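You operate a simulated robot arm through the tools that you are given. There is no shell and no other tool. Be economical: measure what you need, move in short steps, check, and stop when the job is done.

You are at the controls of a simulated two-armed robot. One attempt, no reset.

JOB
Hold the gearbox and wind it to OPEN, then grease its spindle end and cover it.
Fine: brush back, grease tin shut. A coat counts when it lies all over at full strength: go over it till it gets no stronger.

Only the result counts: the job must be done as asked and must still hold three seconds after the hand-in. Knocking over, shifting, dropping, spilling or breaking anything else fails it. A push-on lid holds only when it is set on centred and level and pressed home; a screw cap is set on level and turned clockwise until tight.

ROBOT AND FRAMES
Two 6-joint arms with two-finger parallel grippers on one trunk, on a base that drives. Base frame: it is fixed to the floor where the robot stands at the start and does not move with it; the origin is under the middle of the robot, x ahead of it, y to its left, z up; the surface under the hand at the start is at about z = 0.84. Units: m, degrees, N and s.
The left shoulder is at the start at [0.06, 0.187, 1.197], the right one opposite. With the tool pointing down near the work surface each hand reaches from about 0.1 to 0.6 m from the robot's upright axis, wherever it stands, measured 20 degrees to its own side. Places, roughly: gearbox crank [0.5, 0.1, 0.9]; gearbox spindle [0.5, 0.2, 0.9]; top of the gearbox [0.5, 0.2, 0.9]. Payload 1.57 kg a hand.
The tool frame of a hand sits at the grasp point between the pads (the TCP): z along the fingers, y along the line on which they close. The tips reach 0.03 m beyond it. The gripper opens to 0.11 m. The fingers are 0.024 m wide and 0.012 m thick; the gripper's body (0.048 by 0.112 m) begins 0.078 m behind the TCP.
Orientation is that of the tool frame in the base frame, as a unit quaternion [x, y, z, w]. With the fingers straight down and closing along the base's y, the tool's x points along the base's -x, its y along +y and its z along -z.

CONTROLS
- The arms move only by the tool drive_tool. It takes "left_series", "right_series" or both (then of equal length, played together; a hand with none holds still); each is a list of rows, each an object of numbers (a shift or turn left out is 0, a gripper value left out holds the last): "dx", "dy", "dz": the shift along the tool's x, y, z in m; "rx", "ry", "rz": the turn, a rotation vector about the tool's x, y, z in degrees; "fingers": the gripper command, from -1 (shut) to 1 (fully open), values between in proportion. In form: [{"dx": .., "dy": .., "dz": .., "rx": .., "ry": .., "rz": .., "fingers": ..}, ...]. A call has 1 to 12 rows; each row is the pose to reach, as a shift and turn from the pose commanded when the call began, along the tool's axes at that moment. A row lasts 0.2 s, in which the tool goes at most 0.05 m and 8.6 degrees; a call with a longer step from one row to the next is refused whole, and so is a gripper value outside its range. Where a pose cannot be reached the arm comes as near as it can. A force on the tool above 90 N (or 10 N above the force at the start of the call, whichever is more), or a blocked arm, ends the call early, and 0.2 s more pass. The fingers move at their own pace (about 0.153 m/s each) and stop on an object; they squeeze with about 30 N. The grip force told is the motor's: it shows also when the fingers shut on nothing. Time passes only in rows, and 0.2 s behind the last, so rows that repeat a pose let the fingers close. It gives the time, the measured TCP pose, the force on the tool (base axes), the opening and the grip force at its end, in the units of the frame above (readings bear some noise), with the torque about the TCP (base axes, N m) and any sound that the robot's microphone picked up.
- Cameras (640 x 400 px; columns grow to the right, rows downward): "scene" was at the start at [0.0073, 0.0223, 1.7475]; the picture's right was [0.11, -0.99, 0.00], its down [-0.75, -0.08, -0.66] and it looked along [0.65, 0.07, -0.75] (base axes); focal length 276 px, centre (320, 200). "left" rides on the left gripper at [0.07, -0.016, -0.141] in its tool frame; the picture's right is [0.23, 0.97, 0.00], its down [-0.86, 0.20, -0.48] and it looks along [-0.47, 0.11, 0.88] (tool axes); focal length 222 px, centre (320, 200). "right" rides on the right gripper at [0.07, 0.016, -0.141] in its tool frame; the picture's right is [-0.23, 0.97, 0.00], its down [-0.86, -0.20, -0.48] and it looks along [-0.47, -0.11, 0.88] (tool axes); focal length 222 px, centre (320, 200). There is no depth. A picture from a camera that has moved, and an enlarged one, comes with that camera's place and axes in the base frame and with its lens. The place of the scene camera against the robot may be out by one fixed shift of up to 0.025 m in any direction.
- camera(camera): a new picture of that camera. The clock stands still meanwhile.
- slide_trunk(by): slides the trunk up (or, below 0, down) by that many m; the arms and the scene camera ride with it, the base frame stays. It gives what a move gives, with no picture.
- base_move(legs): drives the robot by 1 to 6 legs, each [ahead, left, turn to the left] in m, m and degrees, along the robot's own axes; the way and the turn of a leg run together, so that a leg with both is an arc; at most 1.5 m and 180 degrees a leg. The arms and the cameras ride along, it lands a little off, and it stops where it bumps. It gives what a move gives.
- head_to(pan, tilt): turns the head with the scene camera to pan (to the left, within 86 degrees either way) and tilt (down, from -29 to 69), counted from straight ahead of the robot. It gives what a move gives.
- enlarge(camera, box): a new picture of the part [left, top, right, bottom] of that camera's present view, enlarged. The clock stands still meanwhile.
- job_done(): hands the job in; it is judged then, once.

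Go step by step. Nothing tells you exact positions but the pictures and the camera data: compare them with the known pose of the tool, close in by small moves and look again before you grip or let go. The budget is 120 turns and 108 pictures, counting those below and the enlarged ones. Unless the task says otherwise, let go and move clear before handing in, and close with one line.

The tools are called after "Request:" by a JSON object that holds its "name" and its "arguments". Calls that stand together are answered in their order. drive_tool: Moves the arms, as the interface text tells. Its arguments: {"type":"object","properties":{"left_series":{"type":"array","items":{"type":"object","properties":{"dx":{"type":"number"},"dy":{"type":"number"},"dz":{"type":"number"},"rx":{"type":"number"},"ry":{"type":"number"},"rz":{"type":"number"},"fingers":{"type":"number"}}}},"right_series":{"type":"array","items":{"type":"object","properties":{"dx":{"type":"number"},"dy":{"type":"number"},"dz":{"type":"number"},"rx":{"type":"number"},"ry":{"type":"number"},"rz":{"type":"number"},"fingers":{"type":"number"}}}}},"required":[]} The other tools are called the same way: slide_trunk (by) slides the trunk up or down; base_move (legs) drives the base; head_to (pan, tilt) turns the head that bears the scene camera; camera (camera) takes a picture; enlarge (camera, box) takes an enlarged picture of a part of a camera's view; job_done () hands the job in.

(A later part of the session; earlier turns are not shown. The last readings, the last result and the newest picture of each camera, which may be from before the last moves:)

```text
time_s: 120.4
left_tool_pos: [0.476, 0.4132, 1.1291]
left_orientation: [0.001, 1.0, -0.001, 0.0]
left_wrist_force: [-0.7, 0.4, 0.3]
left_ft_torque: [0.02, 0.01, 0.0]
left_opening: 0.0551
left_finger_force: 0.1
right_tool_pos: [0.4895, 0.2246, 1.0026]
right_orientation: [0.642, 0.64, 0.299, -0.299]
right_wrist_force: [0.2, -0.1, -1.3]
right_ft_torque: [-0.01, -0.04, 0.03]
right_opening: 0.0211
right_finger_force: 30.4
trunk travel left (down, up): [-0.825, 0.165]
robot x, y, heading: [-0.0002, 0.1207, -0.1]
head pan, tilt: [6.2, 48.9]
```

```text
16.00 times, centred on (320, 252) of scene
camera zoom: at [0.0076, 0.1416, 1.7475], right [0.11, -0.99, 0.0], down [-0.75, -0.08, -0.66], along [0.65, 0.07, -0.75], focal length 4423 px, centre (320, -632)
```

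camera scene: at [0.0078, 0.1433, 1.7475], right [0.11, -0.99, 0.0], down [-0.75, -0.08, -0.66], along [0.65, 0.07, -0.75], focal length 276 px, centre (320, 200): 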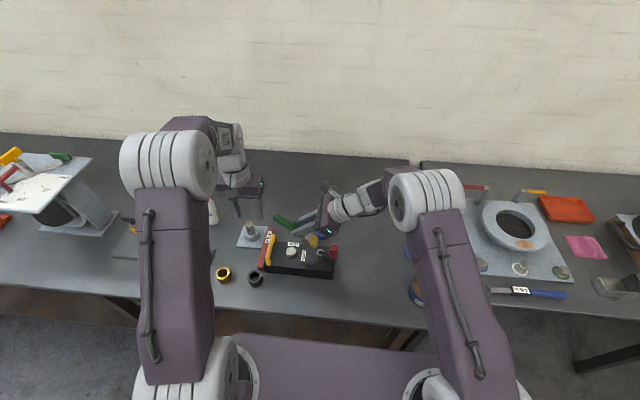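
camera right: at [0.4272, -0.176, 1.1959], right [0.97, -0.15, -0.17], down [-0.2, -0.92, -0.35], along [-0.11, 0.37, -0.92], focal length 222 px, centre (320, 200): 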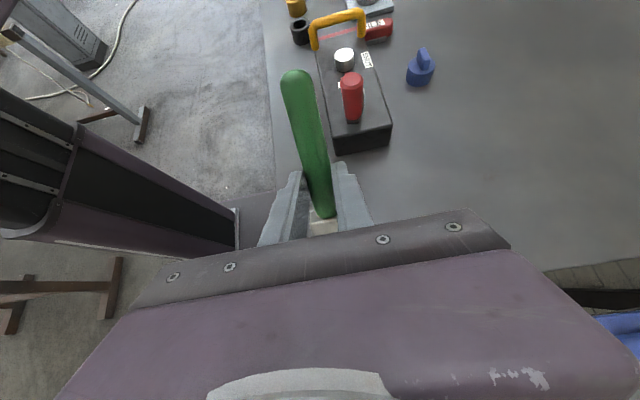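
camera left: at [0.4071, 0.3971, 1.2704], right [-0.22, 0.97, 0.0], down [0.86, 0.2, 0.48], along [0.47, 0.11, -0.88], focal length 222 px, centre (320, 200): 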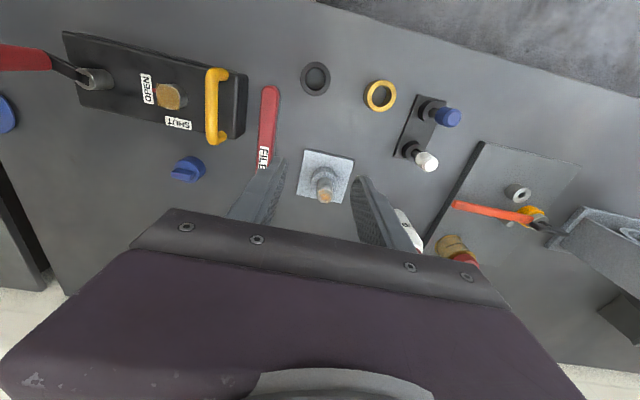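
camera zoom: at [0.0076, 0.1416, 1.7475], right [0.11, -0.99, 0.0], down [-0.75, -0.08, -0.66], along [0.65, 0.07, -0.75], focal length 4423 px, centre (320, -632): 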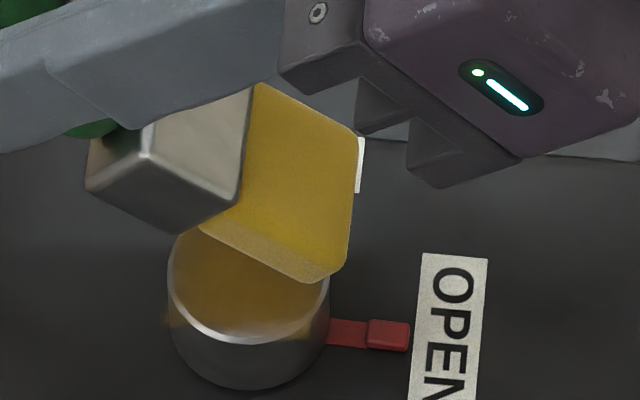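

The tip is centred about 2 mm above the disc. I'll press into contact and rub with small moves that stay on the disc.

Request:
{"name": "drive_tool", "arguments": {"right_series": [{"dx": -0.0023, "dz": 0.002}, {"dx": -0.0034, "dz": 0.0029}, {"dx": -0.0034, "dy": -0.007, "dz": 0.0029}, {"dx": -0.0034, "dy": 0.007, "dz": 0.0029}, {"dx": 0.0005, "dy": 0.005, "dz": 0.0075}, {"dx": 0.0005, "dy": -0.006, "dz": 0.0075}, {"dx": -0.0034, "dy": 0, "dz": 0.0029}, {"dx": -0.0073, "dy": 0.006, "dz": -0.0017}, {"dx": -0.0073, "dy": -0.006, "dz": -0.0017}, {"dx": -0.0034, "dy": 0, "dz": 0.0029}, {"dx": -0.0034, "dy": 0, "dz": 0.0029}]}}

Request:
{"name": "drive_tool", "arguments": {"right_series": [{"dx": 0.0039, "dz": 0.0046}, {"dx": -0.0039, "dz": -0.0046}, {"dx": 0.0039, "dy": 0.005, "dz": 0.0046}, {"dx": -0.0039, "dy": 0.005, "dz": -0.0046}, {"dx": 0.0039, "dy": -0.007, "dz": 0.0046}, {"dx": -0.0039, "dy": -0.007, "dz": -0.0046}, {"dx": 0, "dz": 0}, {"dx": 0.02, "dz": -0.017}, {"dx": 0.045, "dz": -0.038}, {"dx": 0.075, "dz": -0.063}, {"dx": 0.105, "dz": -0.088}]}}

Request:
{"name": "enlarge", "arguments": {"camera": "scene", "box": [302, 240, 338, 264]}}

```text
time_s: 122.8
left_tool_pos: [0.4762, 0.4138, 1.13]
left_orientation: [0.001, 1.0, 0.0, 0.001]
left_wrist_force: [0.8, 0.4, 0.3]
left_ft_torque: [0.0, -0.03, -0.01]
left_opening: 0.0551
left_finger_force: 0.1
right_tool_pos: [0.4887, 0.2251, 0.998]
right_orientation: [0.641, 0.64, 0.3, -0.299]
right_wrist_force: [-0.8, -0.8, 5.0]
right_ft_torque: [-0.24, 0.06, -0.02]
right_opening: 0.0209
right_finger_force: 29.8
trunk travel left (down, up): [-0.825, 0.165]
robot x, y, heading: [0.0034, 0.1182, 0.2]
head pan, tilt: [6.2, 48.9]
```

```text
time_s: 125.2
left_tool_pos: [0.4745, 0.413, 1.1298]
left_orientation: [0.0, 1.0, 0.0, -0.001]
left_wrist_force: [0.4, -0.1, -0.4]
left_ft_torque: [0.0, -0.02, -0.03]
left_opening: 0.0551
left_finger_force: 0.1
right_tool_pos: [0.487, 0.2247, 1.1345]
right_orientation: [0.642, 0.64, 0.299, -0.298]
right_wrist_force: [0.4, -0.1, -1.0]
right_ft_torque: [-0.03, -0.05, 0.0]
right_opening: 0.0211
right_finger_force: 30.2
trunk travel left (down, up): [-0.825, 0.165]
robot x, y, heading: [-0.0001, 0.116, -0.1]
head pan, tilt: [6.2, 48.9]
```

```text
16.00 times, centred on (320, 252) of scene
camera zoom: at [0.0061, 0.1417, 1.7475], right [0.11, -0.99, 0.0], down [-0.75, -0.08, -0.66], along [0.65, 0.07, -0.75], focal length 4423 px, centre (320, -632)
```

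zoom: 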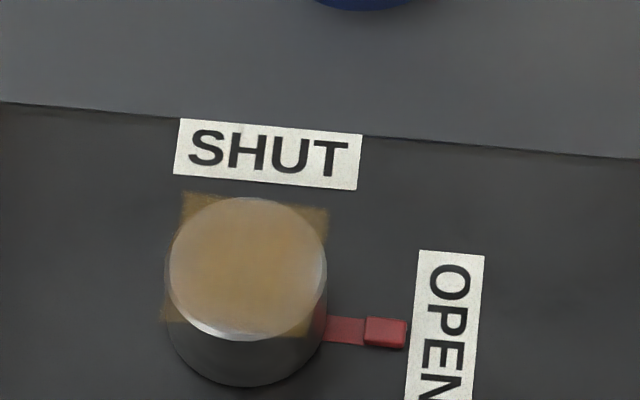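

The coat looks slightly stronger and more even. One more session to see whether it still gains.

Request:
{"name": "drive_tool", "arguments": {"right_series": [{"dx": -0.03, "dz": 0.025}, {"dx": -0.06, "dz": 0.05}, {"dx": -0.085, "dz": 0.0711}, {"dx": -0.1053, "dz": 0.0882}, {"dx": -0.1053, "dy": -0.008, "dz": 0.0882}, {"dx": -0.1053, "dy": 0.008, "dz": 0.0882}, {"dx": -0.1008, "dy": 0.006, "dz": 0.0936}, {"dx": -0.1008, "dy": -0.008, "dz": 0.0936}, {"dx": -0.1053, "dy": -0.008, "dz": 0.0882}, {"dx": -0.1098, "dy": -0.008, "dz": 0.0828}, {"dx": -0.1098, "dy": 0.007, "dz": 0.0828}, {"dx": -0.1053, "dy": 0, "dz": 0.0882}]}}

Request:
{"name": "drive_tool", "arguments": {"right_series": [{"dx": 0.0045, "dz": 0.0054}, {"dx": -0.0045, "dz": -0.0054}, {"dx": 0.0045, "dy": 0.006, "dz": 0.0054}, {"dx": -0.0045, "dy": 0.006, "dz": -0.0054}, {"dx": 0.0045, "dy": -0.008, "dz": 0.0054}, {"dx": -0.0045, "dy": -0.008, "dz": -0.0054}, {"dx": 0.0045, "dy": 0, "dz": 0.0054}, {"dx": 0, "dz": 0}, {"dx": 0.02, "dz": -0.017}, {"dx": 0.045, "dz": -0.038}, {"dx": 0.075, "dz": -0.063}, {"dx": 0.105, "dz": -0.088}]}}

Request:
{"name": "enlarge", "arguments": {"camera": "scene", "box": [302, 240, 338, 264]}}

```text
time_s: 127.8
left_tool_pos: [0.4757, 0.4131, 1.129]
left_orientation: [0.0, 1.0, 0.001, 0.0]
left_wrist_force: [-0.1, -0.2, 0.3]
left_ft_torque: [-0.03, -0.01, -0.01]
left_opening: 0.0549
left_finger_force: 0.0
right_tool_pos: [0.4906, 0.2251, 0.9978]
right_orientation: [0.642, 0.64, 0.299, -0.298]
right_wrist_force: [-0.3, -0.2, -0.3]
right_ft_torque: [-0.03, -0.01, 0.0]
right_opening: 0.021
right_finger_force: 30.2
trunk travel left (down, up): [-0.825, 0.165]
robot x, y, heading: [0.0005, 0.1231, 0.2]
head pan, tilt: [6.2, 48.9]
```

```text
time_s: 130.4
left_tool_pos: [0.4757, 0.4122, 1.1298]
left_orientation: [0.001, 1.0, 0.0, 0.001]
left_wrist_force: [0.2, -0.4, 0.4]
left_ft_torque: [0.02, -0.02, 0.03]
left_opening: 0.055
left_finger_force: 0.0
right_tool_pos: [0.4885, 0.2245, 1.1355]
right_orientation: [0.642, 0.64, 0.299, -0.299]
right_wrist_force: [0.1, -0.2, -1.1]
right_ft_torque: [-0.02, 0.0, -0.02]
right_opening: 0.0208
right_finger_force: 29.7
trunk travel left (down, up): [-0.825, 0.165]
robot x, y, heading: [0.0012, 0.1198, -0.0]
head pan, tilt: [6.2, 48.9]
```

```text
16.00 times, centred on (320, 252) of scene
camera zoom: at [0.0064, 0.1414, 1.7475], right [0.11, -0.99, 0.0], down [-0.75, -0.08, -0.66], along [0.65, 0.07, -0.75], focal length 4423 px, centre (320, -632)
```

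zoom: 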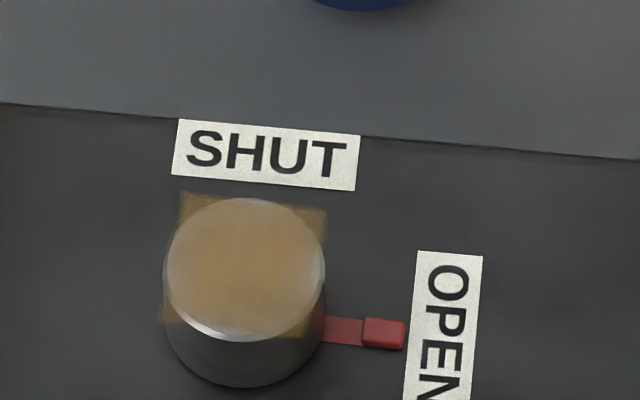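

The same within noise, except the lower-left (robot/handle side) edge looks fainter. I'll do one more session biased there, slightly lower.

Request:
{"name": "drive_tool", "arguments": {"right_series": [{"dx": -0.03, "dz": 0.025}, {"dx": -0.06, "dz": 0.05}, {"dx": -0.085, "dz": 0.0711}, {"dx": -0.1072, "dz": 0.09}, {"dx": -0.1072, "dy": -0.009, "dz": 0.09}, {"dx": -0.1014, "dy": -0.009, "dz": 0.0969}, {"dx": -0.1014, "dy": 0.004, "dz": 0.0969}, {"dx": -0.1014, "dy": -0.01, "dz": 0.0969}, {"dx": -0.1072, "dy": -0.01, "dz": 0.09}, {"dx": -0.1072, "dy": 0.004, "dz": 0.09}, {"dx": -0.1014, "dy": -0.003, "dz": 0.0969}, {"dx": -0.1072, "dy": -0.003, "dz": 0.09}]}}

Request:
{"name": "drive_tool", "arguments": {"right_series": [{"dx": -0.0045, "dz": -0.0054}, {"dx": -0.0045, "dy": 0.008, "dz": -0.0054}, {"dx": 0.0045, "dy": 0.008, "dz": 0.0054}, {"dx": 0.0045, "dy": -0.005, "dz": 0.0054}, {"dx": -0.0045, "dy": -0.005, "dz": -0.0054}, {"dx": 0.0, "dy": 0.003, "dz": 0.0}, {"dx": 0.0, "dy": 0.003, "dz": 0.0}, {"dx": 0.02, "dz": -0.017}, {"dx": 0.045, "dz": -0.038}, {"dx": 0.075, "dz": -0.063}, {"dx": 0.105, "dz": -0.088}]}}

Request:
{"name": "enlarge", "arguments": {"camera": "scene", "box": [302, 240, 338, 264]}}

```text
time_s: 133.0
left_tool_pos: [0.475, 0.4147, 1.1284]
left_orientation: [0.001, 1.0, 0.001, 0.0]
left_wrist_force: [0.2, 0.6, 0.1]
left_ft_torque: [-0.01, -0.01, 0.01]
left_opening: 0.0552
left_finger_force: 0.1
right_tool_pos: [0.4858, 0.2265, 0.9944]
right_orientation: [0.642, 0.64, 0.299, -0.299]
right_wrist_force: [0.0, -0.2, -0.1]
right_ft_torque: [0.01, -0.03, 0.0]
right_opening: 0.0211
right_finger_force: 30.3
trunk travel left (down, up): [-0.825, 0.165]
robot x, y, heading: [0.0014, 0.1202, -0.3]
head pan, tilt: [6.2, 48.9]
```

```text
time_s: 135.4
left_tool_pos: [0.4751, 0.4127, 1.1308]
left_orientation: [0.0, 1.0, 0.0, 0.0]
left_wrist_force: [-0.7, -0.5, -0.5]
left_ft_torque: [0.01, -0.01, 0.03]
left_opening: 0.055
left_finger_force: 0.1
right_tool_pos: [0.4854, 0.2241, 1.1311]
right_orientation: [0.641, 0.641, 0.298, -0.299]
right_wrist_force: [0.5, 0.1, -1.5]
right_ft_torque: [-0.01, -0.02, 0.01]
right_opening: 0.0213
right_finger_force: 30.3
trunk travel left (down, up): [-0.825, 0.165]
robot x, y, heading: [0.0027, 0.1233, -0.2]
head pan, tilt: [6.2, 48.9]
```

```text
16.00 times, centred on (320, 252) of scene
camera zoom: at [0.0063, 0.1414, 1.7475], right [0.11, -0.99, 0.0], down [-0.75, -0.08, -0.66], along [0.65, 0.07, -0.75], focal length 4423 px, centre (320, -632)
```

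zoom: 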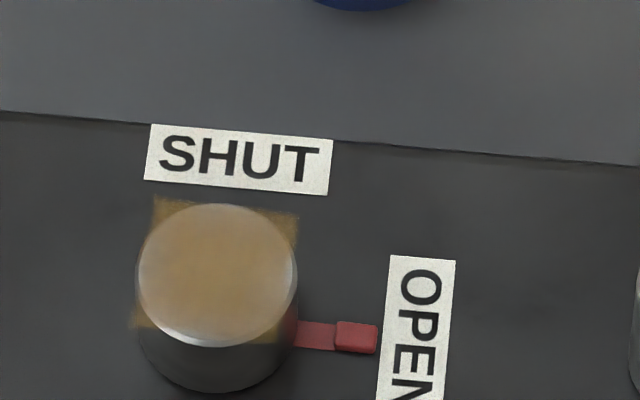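

The coat is even and no longer gaining, so the greasing is done. I'll carry the brush back to its spot, levelling it on the way.

Request:
{"name": "drive_tool", "arguments": {"right_series": [{"dx": -0.0143, "dy": -0.001, "dz": -0.017, "ry": -4}, {"dx": -0.0286, "dy": -0.002, "dz": -0.0341, "ry": -8}, {"dx": -0.0429, "dy": -0.004, "dz": -0.0511, "ry": -12}, {"dx": -0.0572, "dy": -0.005, "dz": -0.0682, "ry": -16}, {"dx": -0.0715, "dy": -0.006, "dz": -0.0852, "ry": -20}, {"dx": -0.0858, "dy": -0.007, "dz": -0.1023, "ry": -24}, {"dx": -0.1, "dy": -0.009, "dz": -0.1193, "ry": -28}, {"dx": -0.1145, "dy": -0.01, "dz": -0.1363, "ry": -32}, {"dx": -0.1288, "dy": -0.011, "dz": -0.1534, "ry": -37}, {"dx": -0.1431, "dy": -0.012, "dz": -0.1704, "ry": -42}, {"dx": -0.1574, "dy": -0.013, "dz": -0.1875, "ry": -46}, {"dx": -0.1717, "dy": -0.015, "dz": -0.2045, "ry": -50}]}}

Request:
{"name": "drive_tool", "arguments": {"right_series": [{"rz": -8.2}, {"rz": -16.4}, {"rz": -24.6}, {"rz": -32.8}, {"rz": -41}, {"rz": -49.2}, {"rz": -57.4}, {"rz": -65.6}, {"rz": -73.8}, {"rz": -82}, {"rz": -90}, {"rz": -90}]}}

Request:
{"name": "camera", "arguments": {"camera": "right"}}

Request:
{"name": "enlarge", "arguments": {"camera": "scene", "box": [320, 200, 460, 300]}}

```text
time_s: 138.0
left_tool_pos: [0.4764, 0.4134, 1.129]
left_orientation: [0.0, 1.0, -0.001, 0.0]
left_wrist_force: [0.0, -0.8, -1.1]
left_ft_torque: [-0.01, 0.0, -0.03]
left_opening: 0.055
left_finger_force: 0.0
right_tool_pos: [0.4697, -0.043, 1.1314]
right_orientation: [0.708, 0.706, 0.0, 0.0]
right_wrist_force: [-0.2, -0.2, 0.0]
right_ft_torque: [0.01, -0.01, -0.03]
right_opening: 0.0212
right_finger_force: 30.2
trunk travel left (down, up): [-0.825, 0.165]
robot x, y, heading: [0.0022, 0.1226, -0.1]
head pan, tilt: [6.2, 48.9]
```

```text
time_s: 140.6
left_tool_pos: [0.4762, 0.4151, 1.1303]
left_orientation: [0.001, 1.0, 0.0, 0.0]
left_wrist_force: [0.5, -0.2, -0.3]
left_ft_torque: [0.01, 0.0, 0.01]
left_opening: 0.0551
left_finger_force: 0.0
right_tool_pos: [0.4701, -0.0416, 1.1311]
right_orientation: [-0.001, 1.0, 0.0, -0.001]
right_wrist_force: [0.6, -0.3, -1.1]
right_ft_torque: [0.02, -0.03, 0.0]
right_opening: 0.0211
right_finger_force: 30.7
trunk travel left (down, up): [-0.825, 0.165]
robot x, y, heading: [-0.0017, 0.1206, -0.1]
head pan, tilt: [6.2, 48.9]
```

```text
22 pictures are left
camera right: at [0.3996, -0.0248, 1.2734], right [0.23, 0.97, 0.0], down [0.86, -0.2, 0.48], along [0.47, -0.11, -0.88], focal length 222 px, centre (320, 200)
```

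right: 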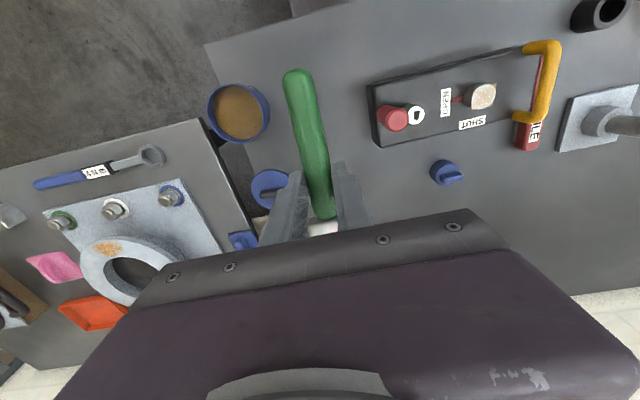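

```text
4.00 times, centred on (390, 250) of scene
camera zoom: at [0.0076, 0.1415, 1.7475], right [0.11, -0.99, 0.0], down [-0.75, -0.08, -0.66], along [0.65, 0.07, -0.75], focal length 1106 px, centre (40, 0)
```

zoom: 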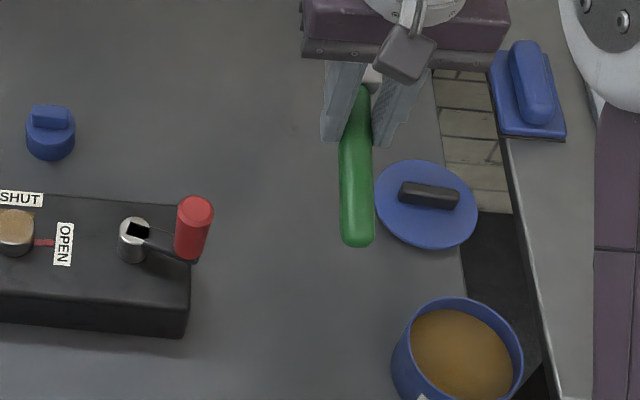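

The brush sits about as it was gripped. I'll lower it to its original spot.

Request:
{"name": "drive_tool", "arguments": {"right_series": [{"dx": 0.004, "dy": -0.001, "dz": 0.04}, {"dx": 0.004, "dy": -0.001, "dz": 0.08}, {"dx": 0.004, "dy": -0.001, "dz": 0.12}, {"dx": 0.004, "dy": -0.001, "dz": 0.16}, {"dx": 0.004, "dy": -0.001, "dz": 0.195}, {"dx": 0.004, "dy": -0.001, "dz": 0.225}, {"dx": 0.004, "dy": -0.001, "dz": 0.24}, {"dx": 0.004, "dy": -0.001, "dz": 0.246}, {"dx": 0.004, "dy": -0.001, "dz": 0.25}, {"dx": 0.004, "dy": -0.001, "dz": 0.253}]}}

Request:
{"name": "camera", "arguments": {"camera": "right"}}

```text
time_s: 142.8
left_tool_pos: [0.4755, 0.4148, 1.1312]
left_orientation: [0.0, 1.0, 0.001, 0.0]
left_wrist_force: [-0.3, 0.5, 0.3]
left_ft_torque: [-0.02, 0.01, -0.01]
left_opening: 0.0548
left_finger_force: 0.1
right_tool_pos: [0.4652, -0.0419, 0.8776]
right_orientation: [0.001, 1.0, 0.0, -0.001]
right_wrist_force: [2.4, -0.4, 10.9]
right_ft_torque: [0.0, 0.78, -0.02]
right_opening: 0.0212
right_finger_force: 30.0
trunk travel left (down, up): [-0.825, 0.165]
robot x, y, heading: [-0.0004, 0.1169, -0.1]
head pan, tilt: [6.2, 48.9]
```

```text
20 pictures are left
camera right: at [0.3948, -0.0256, 1.0202], right [0.23, 0.97, 0.0], down [0.85, -0.2, 0.48], along [0.47, -0.11, -0.88], focal length 222 px, centre (320, 200)
```

right: 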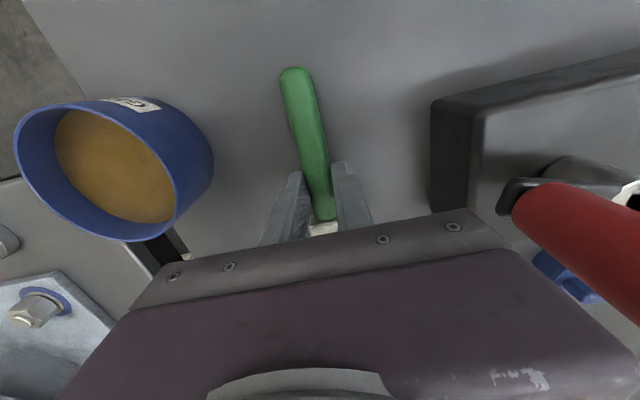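

The brush is down, with its handle end touching the table. I'll release it, lift, and head over to the tin lid with a quarter turn.

Request:
{"name": "drive_tool", "arguments": {"right_series": [{"fingers": 0.0}, {}, {"dz": -0.03}, {"dz": -0.075}, {"dz": -0.12}, {"dz": -0.165}, {"dz": -0.2}, {"dz": -0.2, "dx": -0.02, "dy": -0.03, "rz": -8.5}, {"dz": -0.2, "dx": -0.04, "dy": -0.06, "rz": -17}, {"dz": -0.2, "dx": -0.06, "dy": -0.09, "rz": -25.5}, {"dz": -0.2, "dx": -0.08, "dy": -0.11, "rz": -34}, {"dz": -0.2, "dx": -0.1, "dy": -0.125, "rz": -42.5}]}}

Request:
{"name": "drive_tool", "arguments": {"right_series": [{"rz": -8}, {"rz": -16}, {"rz": -24}, {"rz": -32}, {"rz": -40}, {"rz": -47.5}, {"rz": -47.5}]}}

Request:
{"name": "camera", "arguments": {"camera": "right"}}

```text
time_s: 145.4
left_tool_pos: [0.4778, 0.4111, 1.1298]
left_orientation: [0.001, 1.0, 0.0, -0.002]
left_wrist_force: [0.8, -0.6, 0.3]
left_ft_torque: [0.03, -0.01, 0.04]
left_opening: 0.0547
left_finger_force: 0.0
right_tool_pos: [0.5658, -0.1691, 1.0779]
right_orientation: [-0.363, 0.932, 0.001, 0.001]
right_wrist_force: [-0.2, 0.0, -0.3]
right_ft_torque: [-0.01, 0.05, 0.01]
right_opening: 0.0551
right_finger_force: 0.1
trunk travel left (down, up): [-0.825, 0.165]
robot x, y, heading: [-0.0013, 0.1223, -0.1]
head pan, tilt: [6.2, 48.9]
```

```text
time_s: 147.0
left_tool_pos: [0.4762, 0.4136, 1.1286]
left_orientation: [0.001, 1.0, 0.0, 0.0]
left_wrist_force: [-0.7, 0.6, 0.0]
left_ft_torque: [0.03, 0.03, -0.01]
left_opening: 0.0551
left_finger_force: 0.0
right_tool_pos: [0.5653, -0.1681, 1.0792]
right_orientation: [0.707, -0.707, -0.001, 0.0]
right_wrist_force: [-0.7, -0.2, -0.2]
right_ft_torque: [0.01, 0.02, -0.02]
right_opening: 0.055
right_finger_force: 0.0
trunk travel left (down, up): [-0.825, 0.165]
robot x, y, heading: [0.0029, 0.122, -0.1]
head pan, tilt: [6.2, 48.9]
```

```text
19 pictures are left
camera right: at [0.5487, -0.2372, 1.2204], right [-0.97, 0.23, 0.0], down [0.2, 0.86, 0.48], along [0.11, 0.47, -0.88], focal length 222 px, centre (320, 200)
```

right: 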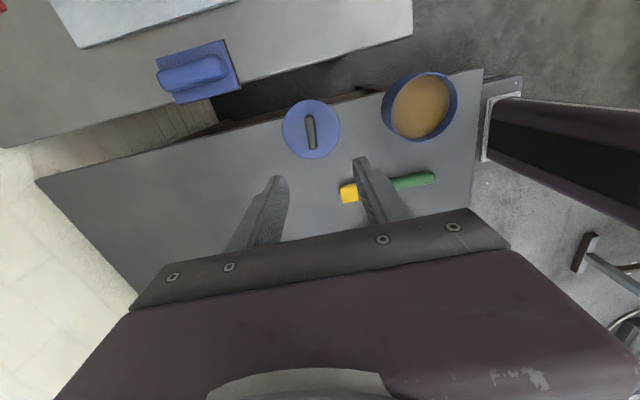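

The brush lies back in its place. The lid is at (0.579, -0.169) with its bar about 7° off y, so I'll align and lower toward it.

Request:
{"name": "drive_tool", "arguments": {"right_series": [{"dy": -0.007, "rz": 3.5}, {"dy": -0.0137, "rz": 7, "dz": 0.03}, {"dy": -0.0137, "rz": 7, "dz": 0.07}, {"dy": -0.0137, "rz": 7, "dz": 0.11}, {"dy": -0.0137, "rz": 7, "dz": 0.15}, {"dy": -0.0137, "rz": 7, "dz": 0.175}, {"dy": -0.0137, "rz": 7, "dz": 0.187}, {"dy": -0.0137, "rz": 7, "dz": 0.19}]}}

Request:
{"name": "camera", "arguments": {"camera": "right"}}

```text
time_s: 148.8
left_tool_pos: [0.4769, 0.4134, 1.1292]
left_orientation: [0.001, 1.0, 0.0, 0.0]
left_wrist_force: [-0.6, -0.3, 0.8]
left_ft_torque: [0.01, 0.04, -0.01]
left_opening: 0.0551
left_finger_force: 0.1
right_tool_pos: [0.5684, -0.1658, 0.8945]
right_orientation: [-0.662, 0.749, 0.0, 0.001]
right_wrist_force: [-0.1, -0.3, 0.2]
right_ft_torque: [0.0, 0.02, 0.05]
right_opening: 0.0552
right_finger_force: 0.1
right hand out of reach, approached as far as the arm can: row 6, 7, 8
trunk travel left (down, up): [-0.825, 0.165]
robot x, y, heading: [-0.0029, 0.1198, -0.3]
head pan, tilt: [6.2, 48.9]
```

```text
18 pictures are left
camera right: at [0.5427, -0.232, 1.0366], right [-0.94, 0.35, 0.0], down [0.3, 0.82, 0.48], along [0.17, 0.45, -0.88], focal length 222 px, centre (320, 200)
```

right: 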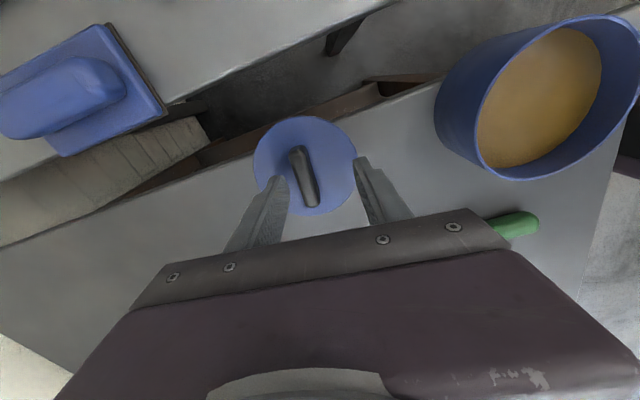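

The lid is just out of reach. I'll raise the hand and lower the trunk 10 cm for more reach.

Request:
{"name": "drive_tool", "arguments": {"right_series": [{"dz": -0.04}, {"dz": -0.08}, {"dz": -0.12}, {"dz": -0.12}]}}

Request:
{"name": "slide_trunk", "arguments": {"by": -0.1}}

```text
time_s: 149.8
left_tool_pos: [0.4759, 0.4141, 1.1286]
left_orientation: [0.002, 1.0, 0.0, 0.0]
left_wrist_force: [0.9, -0.3, -0.4]
left_ft_torque: [0.0, 0.02, 0.0]
left_opening: 0.0546
left_finger_force: 0.1
right_tool_pos: [0.5673, -0.1663, 1.0151]
right_orientation: [-0.662, 0.75, 0.0, -0.001]
right_wrist_force: [1.3, -0.1, 0.1]
right_ft_torque: [-0.03, 0.01, -0.01]
right_opening: 0.0547
right_finger_force: 0.0
trunk travel left (down, up): [-0.825, 0.165]
robot x, y, heading: [-0.0008, 0.1192, -0.3]
head pan, tilt: [6.2, 48.9]
```

```text
time_s: 151.2
left_tool_pos: [0.4749, 0.4133, 1.0299]
left_orientation: [0.001, 1.0, 0.0, 0.001]
left_wrist_force: [0.6, -0.1, -0.9]
left_ft_torque: [-0.03, -0.02, -0.01]
left_opening: 0.0553
left_finger_force: 0.0
right_tool_pos: [0.5684, -0.1661, 0.9152]
right_orientation: [-0.662, 0.75, 0.0, 0.0]
right_wrist_force: [-0.3, 1.0, 0.0]
right_ft_torque: [-0.01, -0.02, 0.01]
right_opening: 0.055
right_finger_force: 0.0
trunk travel left (down, up): [-0.725, 0.265]
robot x, y, heading: [0.0002, 0.1198, -0.3]
head pan, tilt: [6.2, 48.9]
```

Request:
{"name": "drive_tool", "arguments": {"right_series": [{"dx": 0.0005, "dy": -0.0126, "dz": 0.005}, {"dx": 0.0005, "dy": -0.0126, "dz": 0.015}, {"dx": 0.0005, "dy": -0.0126, "dz": 0.022}, {"dx": 0.0005, "dy": -0.0126, "dz": 0.027}, {"dx": 0.0005, "dy": -0.0126, "dz": 0.027}]}}

Request:
{"name": "camera", "arguments": {"camera": "right"}}

```text
time_s: 152.4
left_tool_pos: [0.4751, 0.4135, 1.0299]
left_orientation: [0.001, 1.0, 0.0, 0.0]
left_wrist_force: [0.0, -0.4, -0.2]
left_ft_torque: [0.0, -0.01, 0.01]
left_opening: 0.0549
left_finger_force: 0.1
right_tool_pos: [0.5804, -0.1677, 0.889]
right_orientation: [-0.662, 0.749, 0.0, 0.0]
right_wrist_force: [0.3, -0.2, 0.1]
right_ft_torque: [0.04, 0.01, 0.0]
right_opening: 0.0552
right_finger_force: 0.0
trunk travel left (down, up): [-0.725, 0.265]
robot x, y, heading: [0.0005, 0.1223, -0.1]
head pan, tilt: [6.2, 48.9]
```

```text
17 pictures are left
camera right: at [0.5552, -0.2346, 1.0306], right [-0.94, 0.35, 0.0], down [0.3, 0.82, 0.48], along [0.17, 0.45, -0.88], focal length 222 px, centre (320, 200)
```

right: 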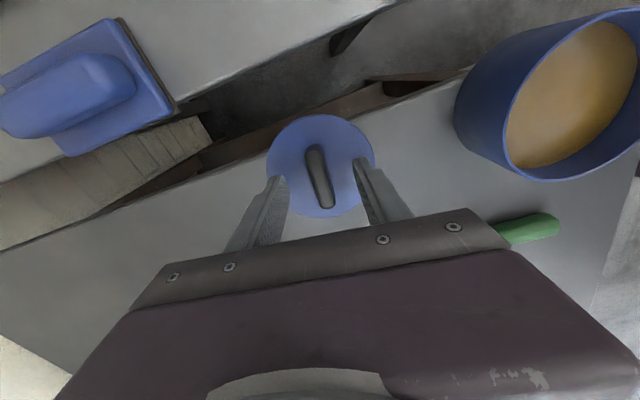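

The bar is between the fingers. I'll lower a few mm and close.

Request:
{"name": "drive_tool", "arguments": {"right_series": [{"dz": 0.003}, {"dz": 0.005}, {"dz": 0.005, "fingers": -1}, {"dz": 0.005}, {"dz": 0.005}]}}

```text
time_s: 153.6
left_tool_pos: [0.4753, 0.4133, 1.0302]
left_orientation: [0.0, 1.0, 0.0, 0.0]
left_wrist_force: [-0.4, 0.2, 0.1]
left_ft_torque: [0.0, -0.04, 0.0]
left_opening: 0.0551
left_finger_force: 0.0
right_tool_pos: [0.5817, -0.1689, 0.8834]
right_orientation: [-0.662, 0.75, 0.0, 0.0]
right_wrist_force: [0.0, 0.5, -0.1]
right_ft_torque: [0.01, 0.0, -0.01]
right_opening: 0.0128
right_finger_force: 29.4
trunk travel left (down, up): [-0.725, 0.265]
robot x, y, heading: [0.0001, 0.1152, 0.2]
head pan, tilt: [6.2, 48.9]
```

The lid bar is gripped. I'll lift it and carry it over the tin.

Request:
{"name": "drive_tool", "arguments": {"right_series": [{"dz": -0.03}, {"dz": -0.07}, {"dz": -0.112}, {"dx": 0.0015, "dy": 0.035, "dz": -0.112}, {"dx": 0.003, "dy": 0.07, "dz": -0.112}, {"dx": 0.0045, "dy": 0.105, "dz": -0.112}, {"dx": 0.006, "dy": 0.14, "dz": -0.112}, {"dx": 0.007, "dy": 0.1664, "dz": -0.112}, {"dx": 0.007, "dy": 0.1664, "dz": -0.102}]}}

Request:
{"name": "camera", "arguments": {"camera": "right"}}

Request:
{"name": "enlarge", "arguments": {"camera": "scene", "box": [380, 190, 500, 280]}}

```text
time_s: 155.6
left_tool_pos: [0.4766, 0.4143, 1.0298]
left_orientation: [0.0, 1.0, 0.0, -0.001]
left_wrist_force: [0.8, -0.1, -0.6]
left_ft_torque: [0.0, 0.0, -0.03]
left_opening: 0.0548
left_finger_force: 0.1
right_tool_pos: [0.4155, -0.1542, 0.9856]
right_orientation: [-0.663, 0.749, -0.001, 0.0]
right_wrist_force: [0.0, 0.5, -0.1]
right_ft_torque: [0.0, 0.03, 0.02]
right_opening: 0.0126
right_finger_force: 29.6
trunk travel left (down, up): [-0.725, 0.265]
robot x, y, heading: [-0.0003, 0.1176, -0.3]
head pan, tilt: [6.2, 48.9]
```

```text
16 pictures are left
camera right: at [0.3901, -0.2208, 1.1271], right [-0.94, 0.35, 0.0], down [0.3, 0.82, 0.48], along [0.17, 0.45, -0.88], focal length 222 px, centre (320, 200)
```

right: 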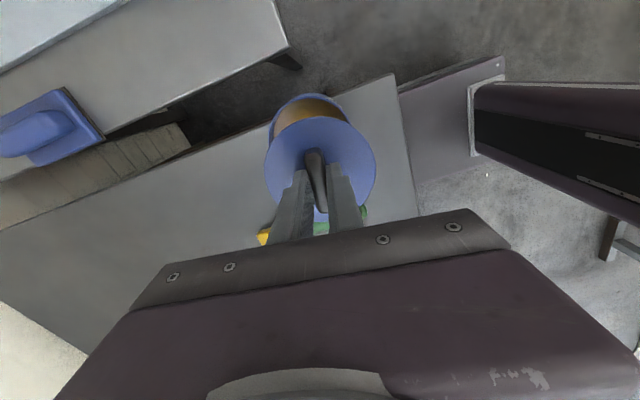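

```text
4.44 times, centred on (440, 235) of scene
camera zoom: at [0.0087, 0.1411, 1.6475], right [0.11, -0.99, 0.0], down [-0.75, -0.08, -0.66], along [0.65, 0.07, -0.75], focal length 1229 px, centre (-213, 44)
```

zoom: 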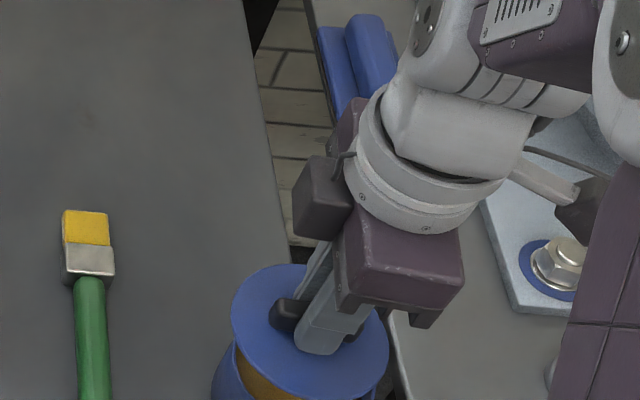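

I need the tin's centre more precisely. I'll enlarge the right view.

Request:
{"name": "enlarge", "arguments": {"camera": "right", "box": [240, 70, 400, 240]}}

```text
2.35 times, centred on (320, 155) of right
camera zoom: at [0.3901, -0.2208, 1.1271], right [-0.94, 0.35, 0.0], down [0.3, 0.82, 0.48], along [0.17, 0.45, -0.88], focal length 523 px, centre (320, 306)
```

zoom: 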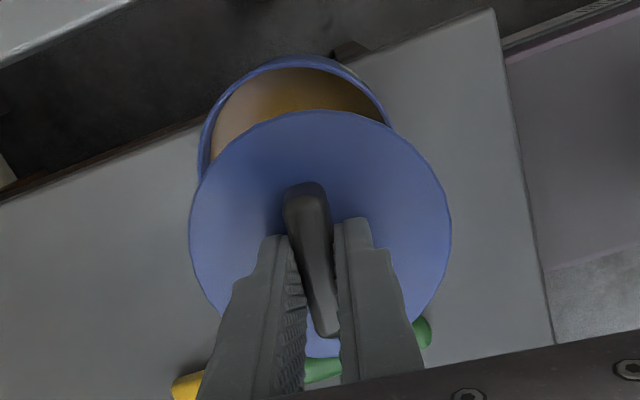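

Edge-based measurement puts the lid centre at the TCP (0.4155, -0.1545) and the tin at about (0.419, -0.166). I'll shift by that, come down closer and compare.

Request:
{"name": "drive_tool", "arguments": {"right_series": [{"dx": 0.0055, "dy": -0.0025, "dz": 0.005}, {"dx": 0.011, "dy": -0.0049, "dz": 0.01}, {"dx": 0.011, "dy": -0.0049, "dz": 0.021}, {"dx": 0.011, "dy": -0.0049, "dz": 0.021}]}}

Request:
{"name": "enlarge", "arguments": {"camera": "right", "box": [240, 70, 400, 240]}}

Request:
{"name": "enlarge", "arguments": {"camera": "scene", "box": [400, 230, 500, 305]}}

```text
time_s: 156.6
left_tool_pos: [0.4767, 0.4128, 1.03]
left_orientation: [0.002, 1.0, 0.0, 0.0]
left_wrist_force: [0.1, 0.1, 0.3]
left_ft_torque: [0.01, -0.02, 0.02]
left_opening: 0.0549
left_finger_force: 0.1
right_tool_pos: [0.4181, -0.1658, 0.9657]
right_orientation: [-0.662, 0.749, 0.0, 0.0]
right_wrist_force: [0.3, 0.6, 0.1]
right_ft_torque: [0.0, 0.0, 0.0]
right_opening: 0.0131
right_finger_force: 29.8
trunk travel left (down, up): [-0.725, 0.265]
robot x, y, heading: [-0.0004, 0.1176, -0.2]
head pan, tilt: [6.2, 48.9]
```

```text
2.35 times, centred on (320, 155) of right
camera zoom: at [0.3926, -0.2325, 1.1065], right [-0.94, 0.35, 0.0], down [0.3, 0.82, 0.48], along [0.17, 0.45, -0.88], focal length 523 px, centre (320, 306)
```

zoom: 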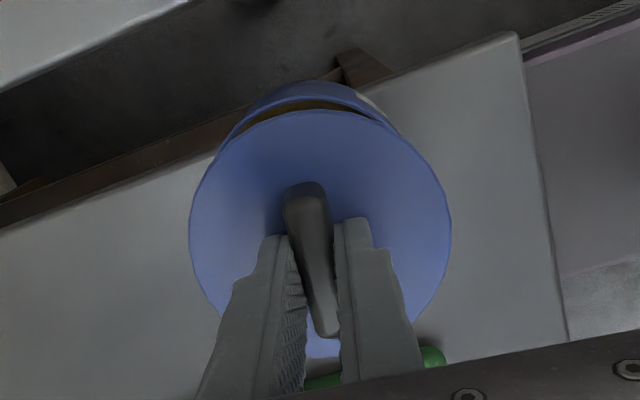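

```text
5.33 times, centred on (450, 268) of scene
camera zoom: at [0.0074, 0.1414, 1.6475], right [0.11, -0.99, 0.0], down [-0.75, -0.08, -0.66], along [0.65, 0.07, -0.75], focal length 1474 px, centre (-373, -160)
```

zoom: 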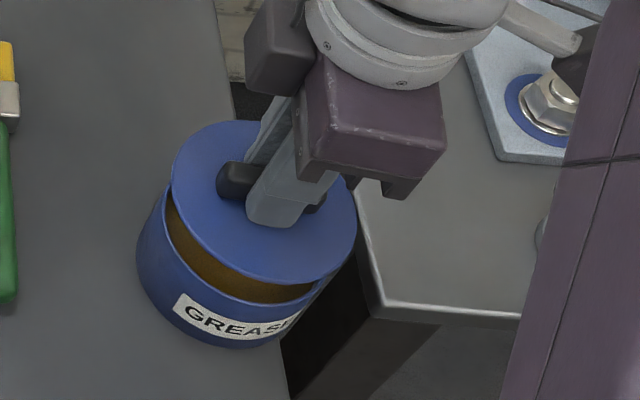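

Both views agree to about 2–3 mm. I'll make a small correction, then lower until contact and press.

Request:
{"name": "drive_tool", "arguments": {"right_series": [{"dx": 0.0018, "dy": -0.0022, "dz": 0.006}, {"dx": 0.0018, "dy": -0.0022, "dz": 0.012}, {"dx": 0.0018, "dy": -0.0022, "dz": 0.018}, {"dx": 0.0018, "dy": -0.0022, "dz": 0.021}, {"dx": 0.0018, "dy": -0.0022, "dz": 0.023}]}}

```text
time_s: 157.8
left_tool_pos: [0.4767, 0.4125, 1.0295]
left_orientation: [0.001, 1.0, 0.0, 0.001]
left_wrist_force: [0.2, 0.3, -0.1]
left_ft_torque: [-0.03, -0.01, -0.02]
left_opening: 0.0547
left_finger_force: 0.0
right_tool_pos: [0.4203, -0.1673, 0.9408]
right_orientation: [-0.662, 0.749, 0.001, 0.0]
right_wrist_force: [0.9, -0.8, -0.6]
right_ft_torque: [-0.02, 0.02, 0.02]
right_opening: 0.0127
right_finger_force: 30.1
trunk travel left (down, up): [-0.725, 0.265]
robot x, y, heading: [0.0015, 0.1196, -0.1]
head pan, tilt: [6.2, 48.9]
```

Request:
{"name": "drive_tool", "arguments": {"right_series": [{"dz": 0.003}, {"dz": 0.006}, {"dz": 0.009}, {"dz": 0.012}]}}

Request:
{"name": "enlarge", "arguments": {"camera": "scene", "box": [400, 230, 500, 305]}}

```text
time_s: 158.8
left_tool_pos: [0.4759, 0.4146, 1.0306]
left_orientation: [0.001, 1.0, -0.001, 0.0]
left_wrist_force: [0.4, -0.1, 0.5]
left_ft_torque: [-0.02, 0.0, 0.01]
left_opening: 0.0548
left_finger_force: 0.1
right_tool_pos: [0.4198, -0.169, 0.9305]
right_orientation: [-0.662, 0.75, -0.002, 0.002]
right_wrist_force: [0.5, -1.8, 17.4]
right_ft_torque: [-0.01, 0.12, 0.0]
right_opening: 0.0129
right_finger_force: 29.3
trunk travel left (down, up): [-0.725, 0.265]
robot x, y, heading: [-0.005, 0.119, -0.1]
head pan, tilt: [6.2, 48.9]
```

```text
5.33 times, centred on (450, 268) of scene
camera zoom: at [0.0052, 0.1423, 1.6479], right [0.11, -0.99, 0.0], down [-0.75, -0.08, -0.66], along [0.65, 0.07, -0.75], focal length 1474 px, centre (-373, -160)
```

zoom: 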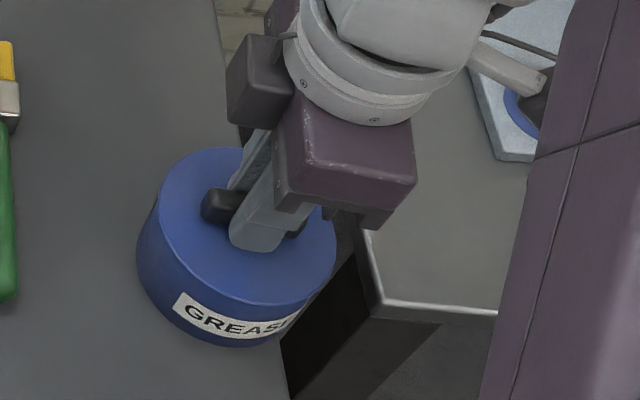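

The lid sits centred and level on the tin. I'll press it home firmly.

Request:
{"name": "drive_tool", "arguments": {"right_series": [{"dz": 0.002}, {"dz": 0.004}, {"dz": 0.006}, {"dz": 0.006}]}}

```text
time_s: 159.8
left_tool_pos: [0.4714, 0.4147, 1.0314]
left_orientation: [0.0, 1.0, -0.001, 0.003]
left_wrist_force: [-0.1, -0.1, -0.2]
left_ft_torque: [0.01, 0.0, -0.01]
left_opening: 0.0551
left_finger_force: 0.1
right_tool_pos: [0.4196, -0.1679, 0.9304]
right_orientation: [-0.662, 0.749, -0.006, 0.004]
right_wrist_force: [6.9, -12.9, 71.9]
right_ft_torque: [-0.16, 0.54, -0.02]
right_opening: 0.013
right_finger_force: 29.3
trunk travel left (down, up): [-0.725, 0.265]
robot x, y, heading: [-0.0005, 0.1167, 0.1]
head pan, tilt: [6.2, 48.9]
```

Pressed with 72 N and no further travel. I'll relax and test with a slight upward pull whether the lid holds.

Request:
{"name": "drive_tool", "arguments": {"right_series": [{"dz": -0.003}, {"dz": -0.006}, {"dz": -0.008}, {"dz": -0.011}, {"dz": -0.011}]}}

```text
time_s: 161.0
left_tool_pos: [0.476, 0.413, 1.0288]
left_orientation: [0.001, 1.0, 0.001, 0.0]
left_wrist_force: [-0.1, 1.1, 0.3]
left_ft_torque: [0.01, -0.03, -0.02]
left_opening: 0.055
left_finger_force: 0.0
right_tool_pos: [0.4182, -0.1681, 0.9324]
right_orientation: [-0.662, 0.75, 0.002, -0.001]
right_wrist_force: [-0.1, 0.4, 0.2]
right_ft_torque: [-0.02, -0.02, 0.0]
right_opening: 0.0131
right_finger_force: 29.6
trunk travel left (down, up): [-0.725, 0.265]
robot x, y, heading: [-0.0011, 0.1168, -0.0]
head pan, tilt: [6.2, 48.9]
```

It's ambiguous, so I'll press home once more, relax to neutral, then open and lift away.

Request:
{"name": "drive_tool", "arguments": {"right_series": [{"dz": 0.004}, {"dz": 0.008}, {"dz": 0.011}, {"dz": 0.011}, {"dz": 0.006}, {"dz": 0.003}, {"dz": 0.003, "fingers": -0.3}, {"dz": 0.003}, {"dz": -0.01}, {"dz": -0.05}, {"dz": -0.09}, {"dz": -0.13}]}}

Request:
{"name": "enlarge", "arguments": {"camera": "scene", "box": [280, 190, 480, 300]}}

```text
time_s: 163.6
left_tool_pos: [0.4765, 0.4137, 1.0297]
left_orientation: [0.001, 1.0, 0.0, 0.0]
left_wrist_force: [0.1, 0.3, 0.1]
left_ft_torque: [-0.01, -0.03, 0.0]
left_opening: 0.0547
left_finger_force: 0.0
right_tool_pos: [0.4197, -0.1671, 1.0645]
right_orientation: [-0.662, 0.75, 0.0, 0.0]
right_wrist_force: [0.1, -1.0, 0.9]
right_ft_torque: [0.0, -0.03, 0.02]
right_opening: 0.0384
right_finger_force: 0.1
trunk travel left (down, up): [-0.725, 0.265]
robot x, y, heading: [-0.0019, 0.1187, -0.3]
head pan, tilt: [6.2, 48.9]
```

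```text
3.20 times, centred on (380, 245) of scene
camera zoom: at [0.0063, 0.1418, 1.6475], right [0.11, -0.99, 0.0], down [-0.75, -0.08, -0.66], along [0.65, 0.07, -0.75], focal length 885 px, centre (128, 56)
```

zoom: 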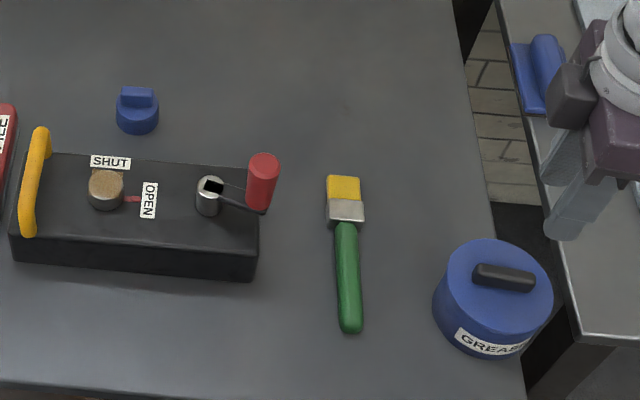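

The tin is shut and the brush is flat in place. Next the cap at about (0.613, 0.183), which is out of the left arm's reach, so I'll drive ahead 8 cm with both hands high and turn the left gripper a quarter to take the cap's rib.

Request:
{"name": "base_move", "arguments": {"legs": [[0.08, 0.0, 0.0]]}}

Request:
{"name": "drive_tool", "arguments": {"left_series": [{"rz": 8.2, "dz": -0.01}, {"rz": 16.4, "dz": -0.02}, {"rz": 24.6, "dz": -0.03}, {"rz": 32.8, "dz": -0.04}, {"rz": 41, "dz": -0.05, "dy": -0.02}, {"rz": 49.2, "dz": -0.05, "dy": -0.05}, {"rz": 57.4, "dz": -0.05, "dy": -0.08}, {"rz": 65.6, "dz": -0.05, "dy": -0.11, "dx": -0.01}, {"rz": 73.8, "dz": -0.05, "dy": -0.14, "dx": -0.02}, {"rz": 82, "dz": -0.05, "dy": -0.17, "dx": -0.03}, {"rz": 90, "dz": -0.05, "dy": -0.2, "dx": -0.035}, {"rz": 90, "dz": -0.05, "dy": -0.22, "dx": -0.035}]}}

Request:
{"name": "camera", "arguments": {"camera": "left"}}

```text
time_s: 164.6
left_tool_pos: [0.5539, 0.4133, 1.0302]
left_orientation: [0.001, 1.0, 0.0, 0.001]
left_wrist_force: [0.3, -0.1, -1.0]
left_ft_torque: [-0.04, 0.02, -0.03]
left_opening: 0.055
left_finger_force: 0.0
right_tool_pos: [0.4983, -0.1679, 1.0643]
right_orientation: [-0.662, 0.75, -0.001, 0.001]
right_wrist_force: [-0.1, 0.2, -0.8]
right_ft_torque: [0.01, 0.01, -0.04]
right_opening: 0.0386
right_finger_force: 0.1
trunk travel left (down, up): [-0.725, 0.265]
robot x, y, heading: [0.0799, 0.1151, -0.2]
head pan, tilt: [6.2, 48.9]
```

```text
time_s: 167.2
left_tool_pos: [0.5893, 0.1933, 1.0787]
left_orientation: [0.708, 0.706, 0.0, -0.001]
left_wrist_force: [-0.4, -0.9, 0.3]
left_ft_torque: [0.0, 0.0, 0.01]
left_opening: 0.0549
left_finger_force: 0.1
right_tool_pos: [0.4995, -0.1697, 1.0646]
right_orientation: [-0.662, 0.75, 0.0, 0.0]
right_wrist_force: [1.0, 0.0, -0.4]
right_ft_torque: [0.0, -0.01, -0.01]
right_opening: 0.0381
right_finger_force: 0.2
trunk travel left (down, up): [-0.725, 0.265]
robot x, y, heading: [0.0803, 0.1129, -0.2]
head pan, tilt: [6.2, 48.9]
```

```text
9 pictures are left
camera left: at [0.5748, 0.2624, 1.2206], right [0.97, 0.22, 0.0], down [0.2, -0.86, 0.48], along [0.11, -0.47, -0.88], focal length 222 px, centre (320, 200)
```

left: 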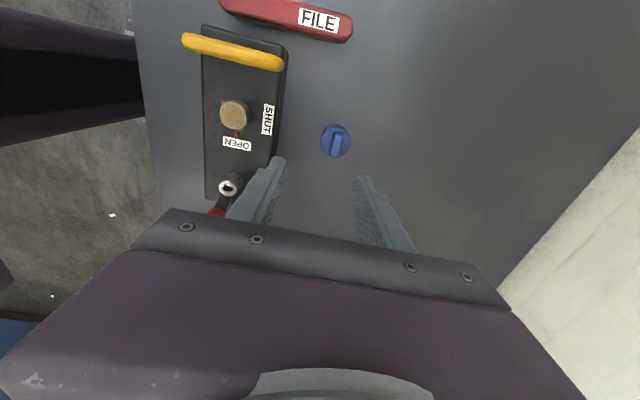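

The cap's rib runs nearly along y at (0.617, 0.182). I'll move above it and look before gripping.

Request:
{"name": "drive_tool", "arguments": {"left_series": [{"dx": -0.006, "dy": 0.014, "dz": 0.02}, {"dx": -0.011, "dy": 0.028, "dz": 0.05}, {"dx": -0.011, "dy": 0.028, "dz": 0.09}, {"dx": -0.011, "dy": 0.028, "dz": 0.125}, {"dx": -0.011, "dy": 0.028, "dz": 0.145}, {"dx": -0.011, "dy": 0.028, "dz": 0.145}]}}

Request:
{"name": "enlarge", "arguments": {"camera": "left", "box": [220, 80, 420, 240]}}

```text
time_s: 168.6
left_tool_pos: [0.6198, 0.1821, 0.9337]
left_orientation: [0.707, 0.707, 0.0, 0.0]
left_wrist_force: [-0.6, -0.5, 0.3]
left_ft_torque: [-0.02, 0.06, 0.02]
left_opening: 0.0547
left_finger_force: 0.1
right_tool_pos: [0.4986, -0.1667, 1.0643]
right_orientation: [-0.662, 0.75, 0.0, 0.0]
right_wrist_force: [-0.4, -0.5, 0.3]
right_ft_torque: [0.02, -0.01, 0.03]
right_opening: 0.0385
right_finger_force: 0.1
trunk travel left (down, up): [-0.725, 0.265]
robot x, y, heading: [0.0779, 0.1187, -0.1]
head pan, tilt: [6.2, 48.9]
```

```text
2.50 times, centred on (320, 160) of left
camera zoom: at [0.6027, 0.2514, 1.0745], right [0.97, 0.23, 0.0], down [0.2, -0.86, 0.48], along [0.11, -0.47, -0.88], focal length 555 px, centre (320, 300)
```

zoom: 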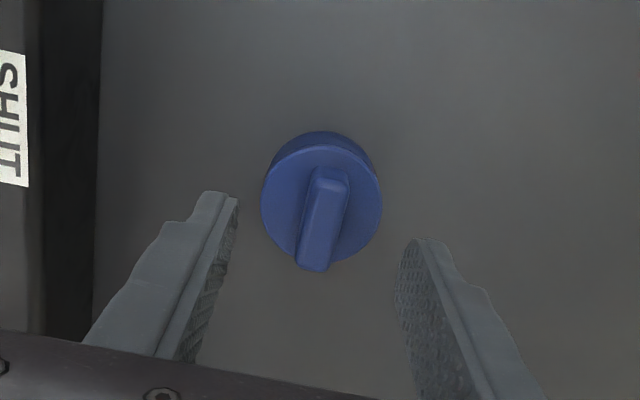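

The rib is centred between the fingers, about 5° off. I'll turn slightly, lower and grip it.

Request:
{"name": "drive_tool", "arguments": {"left_series": [{"rz": -5, "dy": -0.001, "dz": 0.01}, {"rz": -5, "dy": -0.001, "dz": 0.02}, {"rz": -5, "dy": -0.001, "dz": 0.028}, {"rz": -5, "dy": -0.001, "dz": 0.032}, {"rz": -5, "dy": -0.001, "dz": 0.032}]}}

Request:
{"name": "drive_tool", "arguments": {"left_series": [{"fingers": -1}, {}, {}]}}

```text
time_s: 169.8
left_tool_pos: [0.6178, 0.1811, 0.9025]
left_orientation: [0.676, 0.737, 0.0, 0.001]
left_wrist_force: [-0.1, 0.7, 0.3]
left_ft_torque: [-0.01, 0.0, 0.0]
left_opening: 0.0547
left_finger_force: 0.0
right_tool_pos: [0.5005, -0.1671, 1.063]
right_orientation: [-0.662, 0.75, 0.0, 0.0]
right_wrist_force: [0.1, 0.3, -0.9]
right_ft_torque: [-0.01, -0.01, 0.01]
right_opening: 0.0382
right_finger_force: 0.2
trunk travel left (down, up): [-0.725, 0.265]
robot x, y, heading: [0.0805, 0.1198, 0.0]
head pan, tilt: [6.2, 48.9]
```

```text
time_s: 170.6
left_tool_pos: [0.6179, 0.1815, 0.9013]
left_orientation: [0.676, 0.737, 0.0, 0.0]
left_wrist_force: [-0.6, -0.2, 0.4]
left_ft_torque: [0.01, -0.02, 0.03]
left_opening: 0.0129
left_finger_force: 29.9
right_tool_pos: [0.4995, -0.1679, 1.0638]
right_orientation: [-0.662, 0.75, 0.0, -0.001]
right_wrist_force: [0.0, -1.2, 0.2]
right_ft_torque: [0.02, 0.01, 0.01]
right_opening: 0.0386
right_finger_force: 0.1
trunk travel left (down, up): [-0.725, 0.265]
robot x, y, heading: [0.0787, 0.1209, 0.1]
head pan, tilt: [6.2, 48.9]
```

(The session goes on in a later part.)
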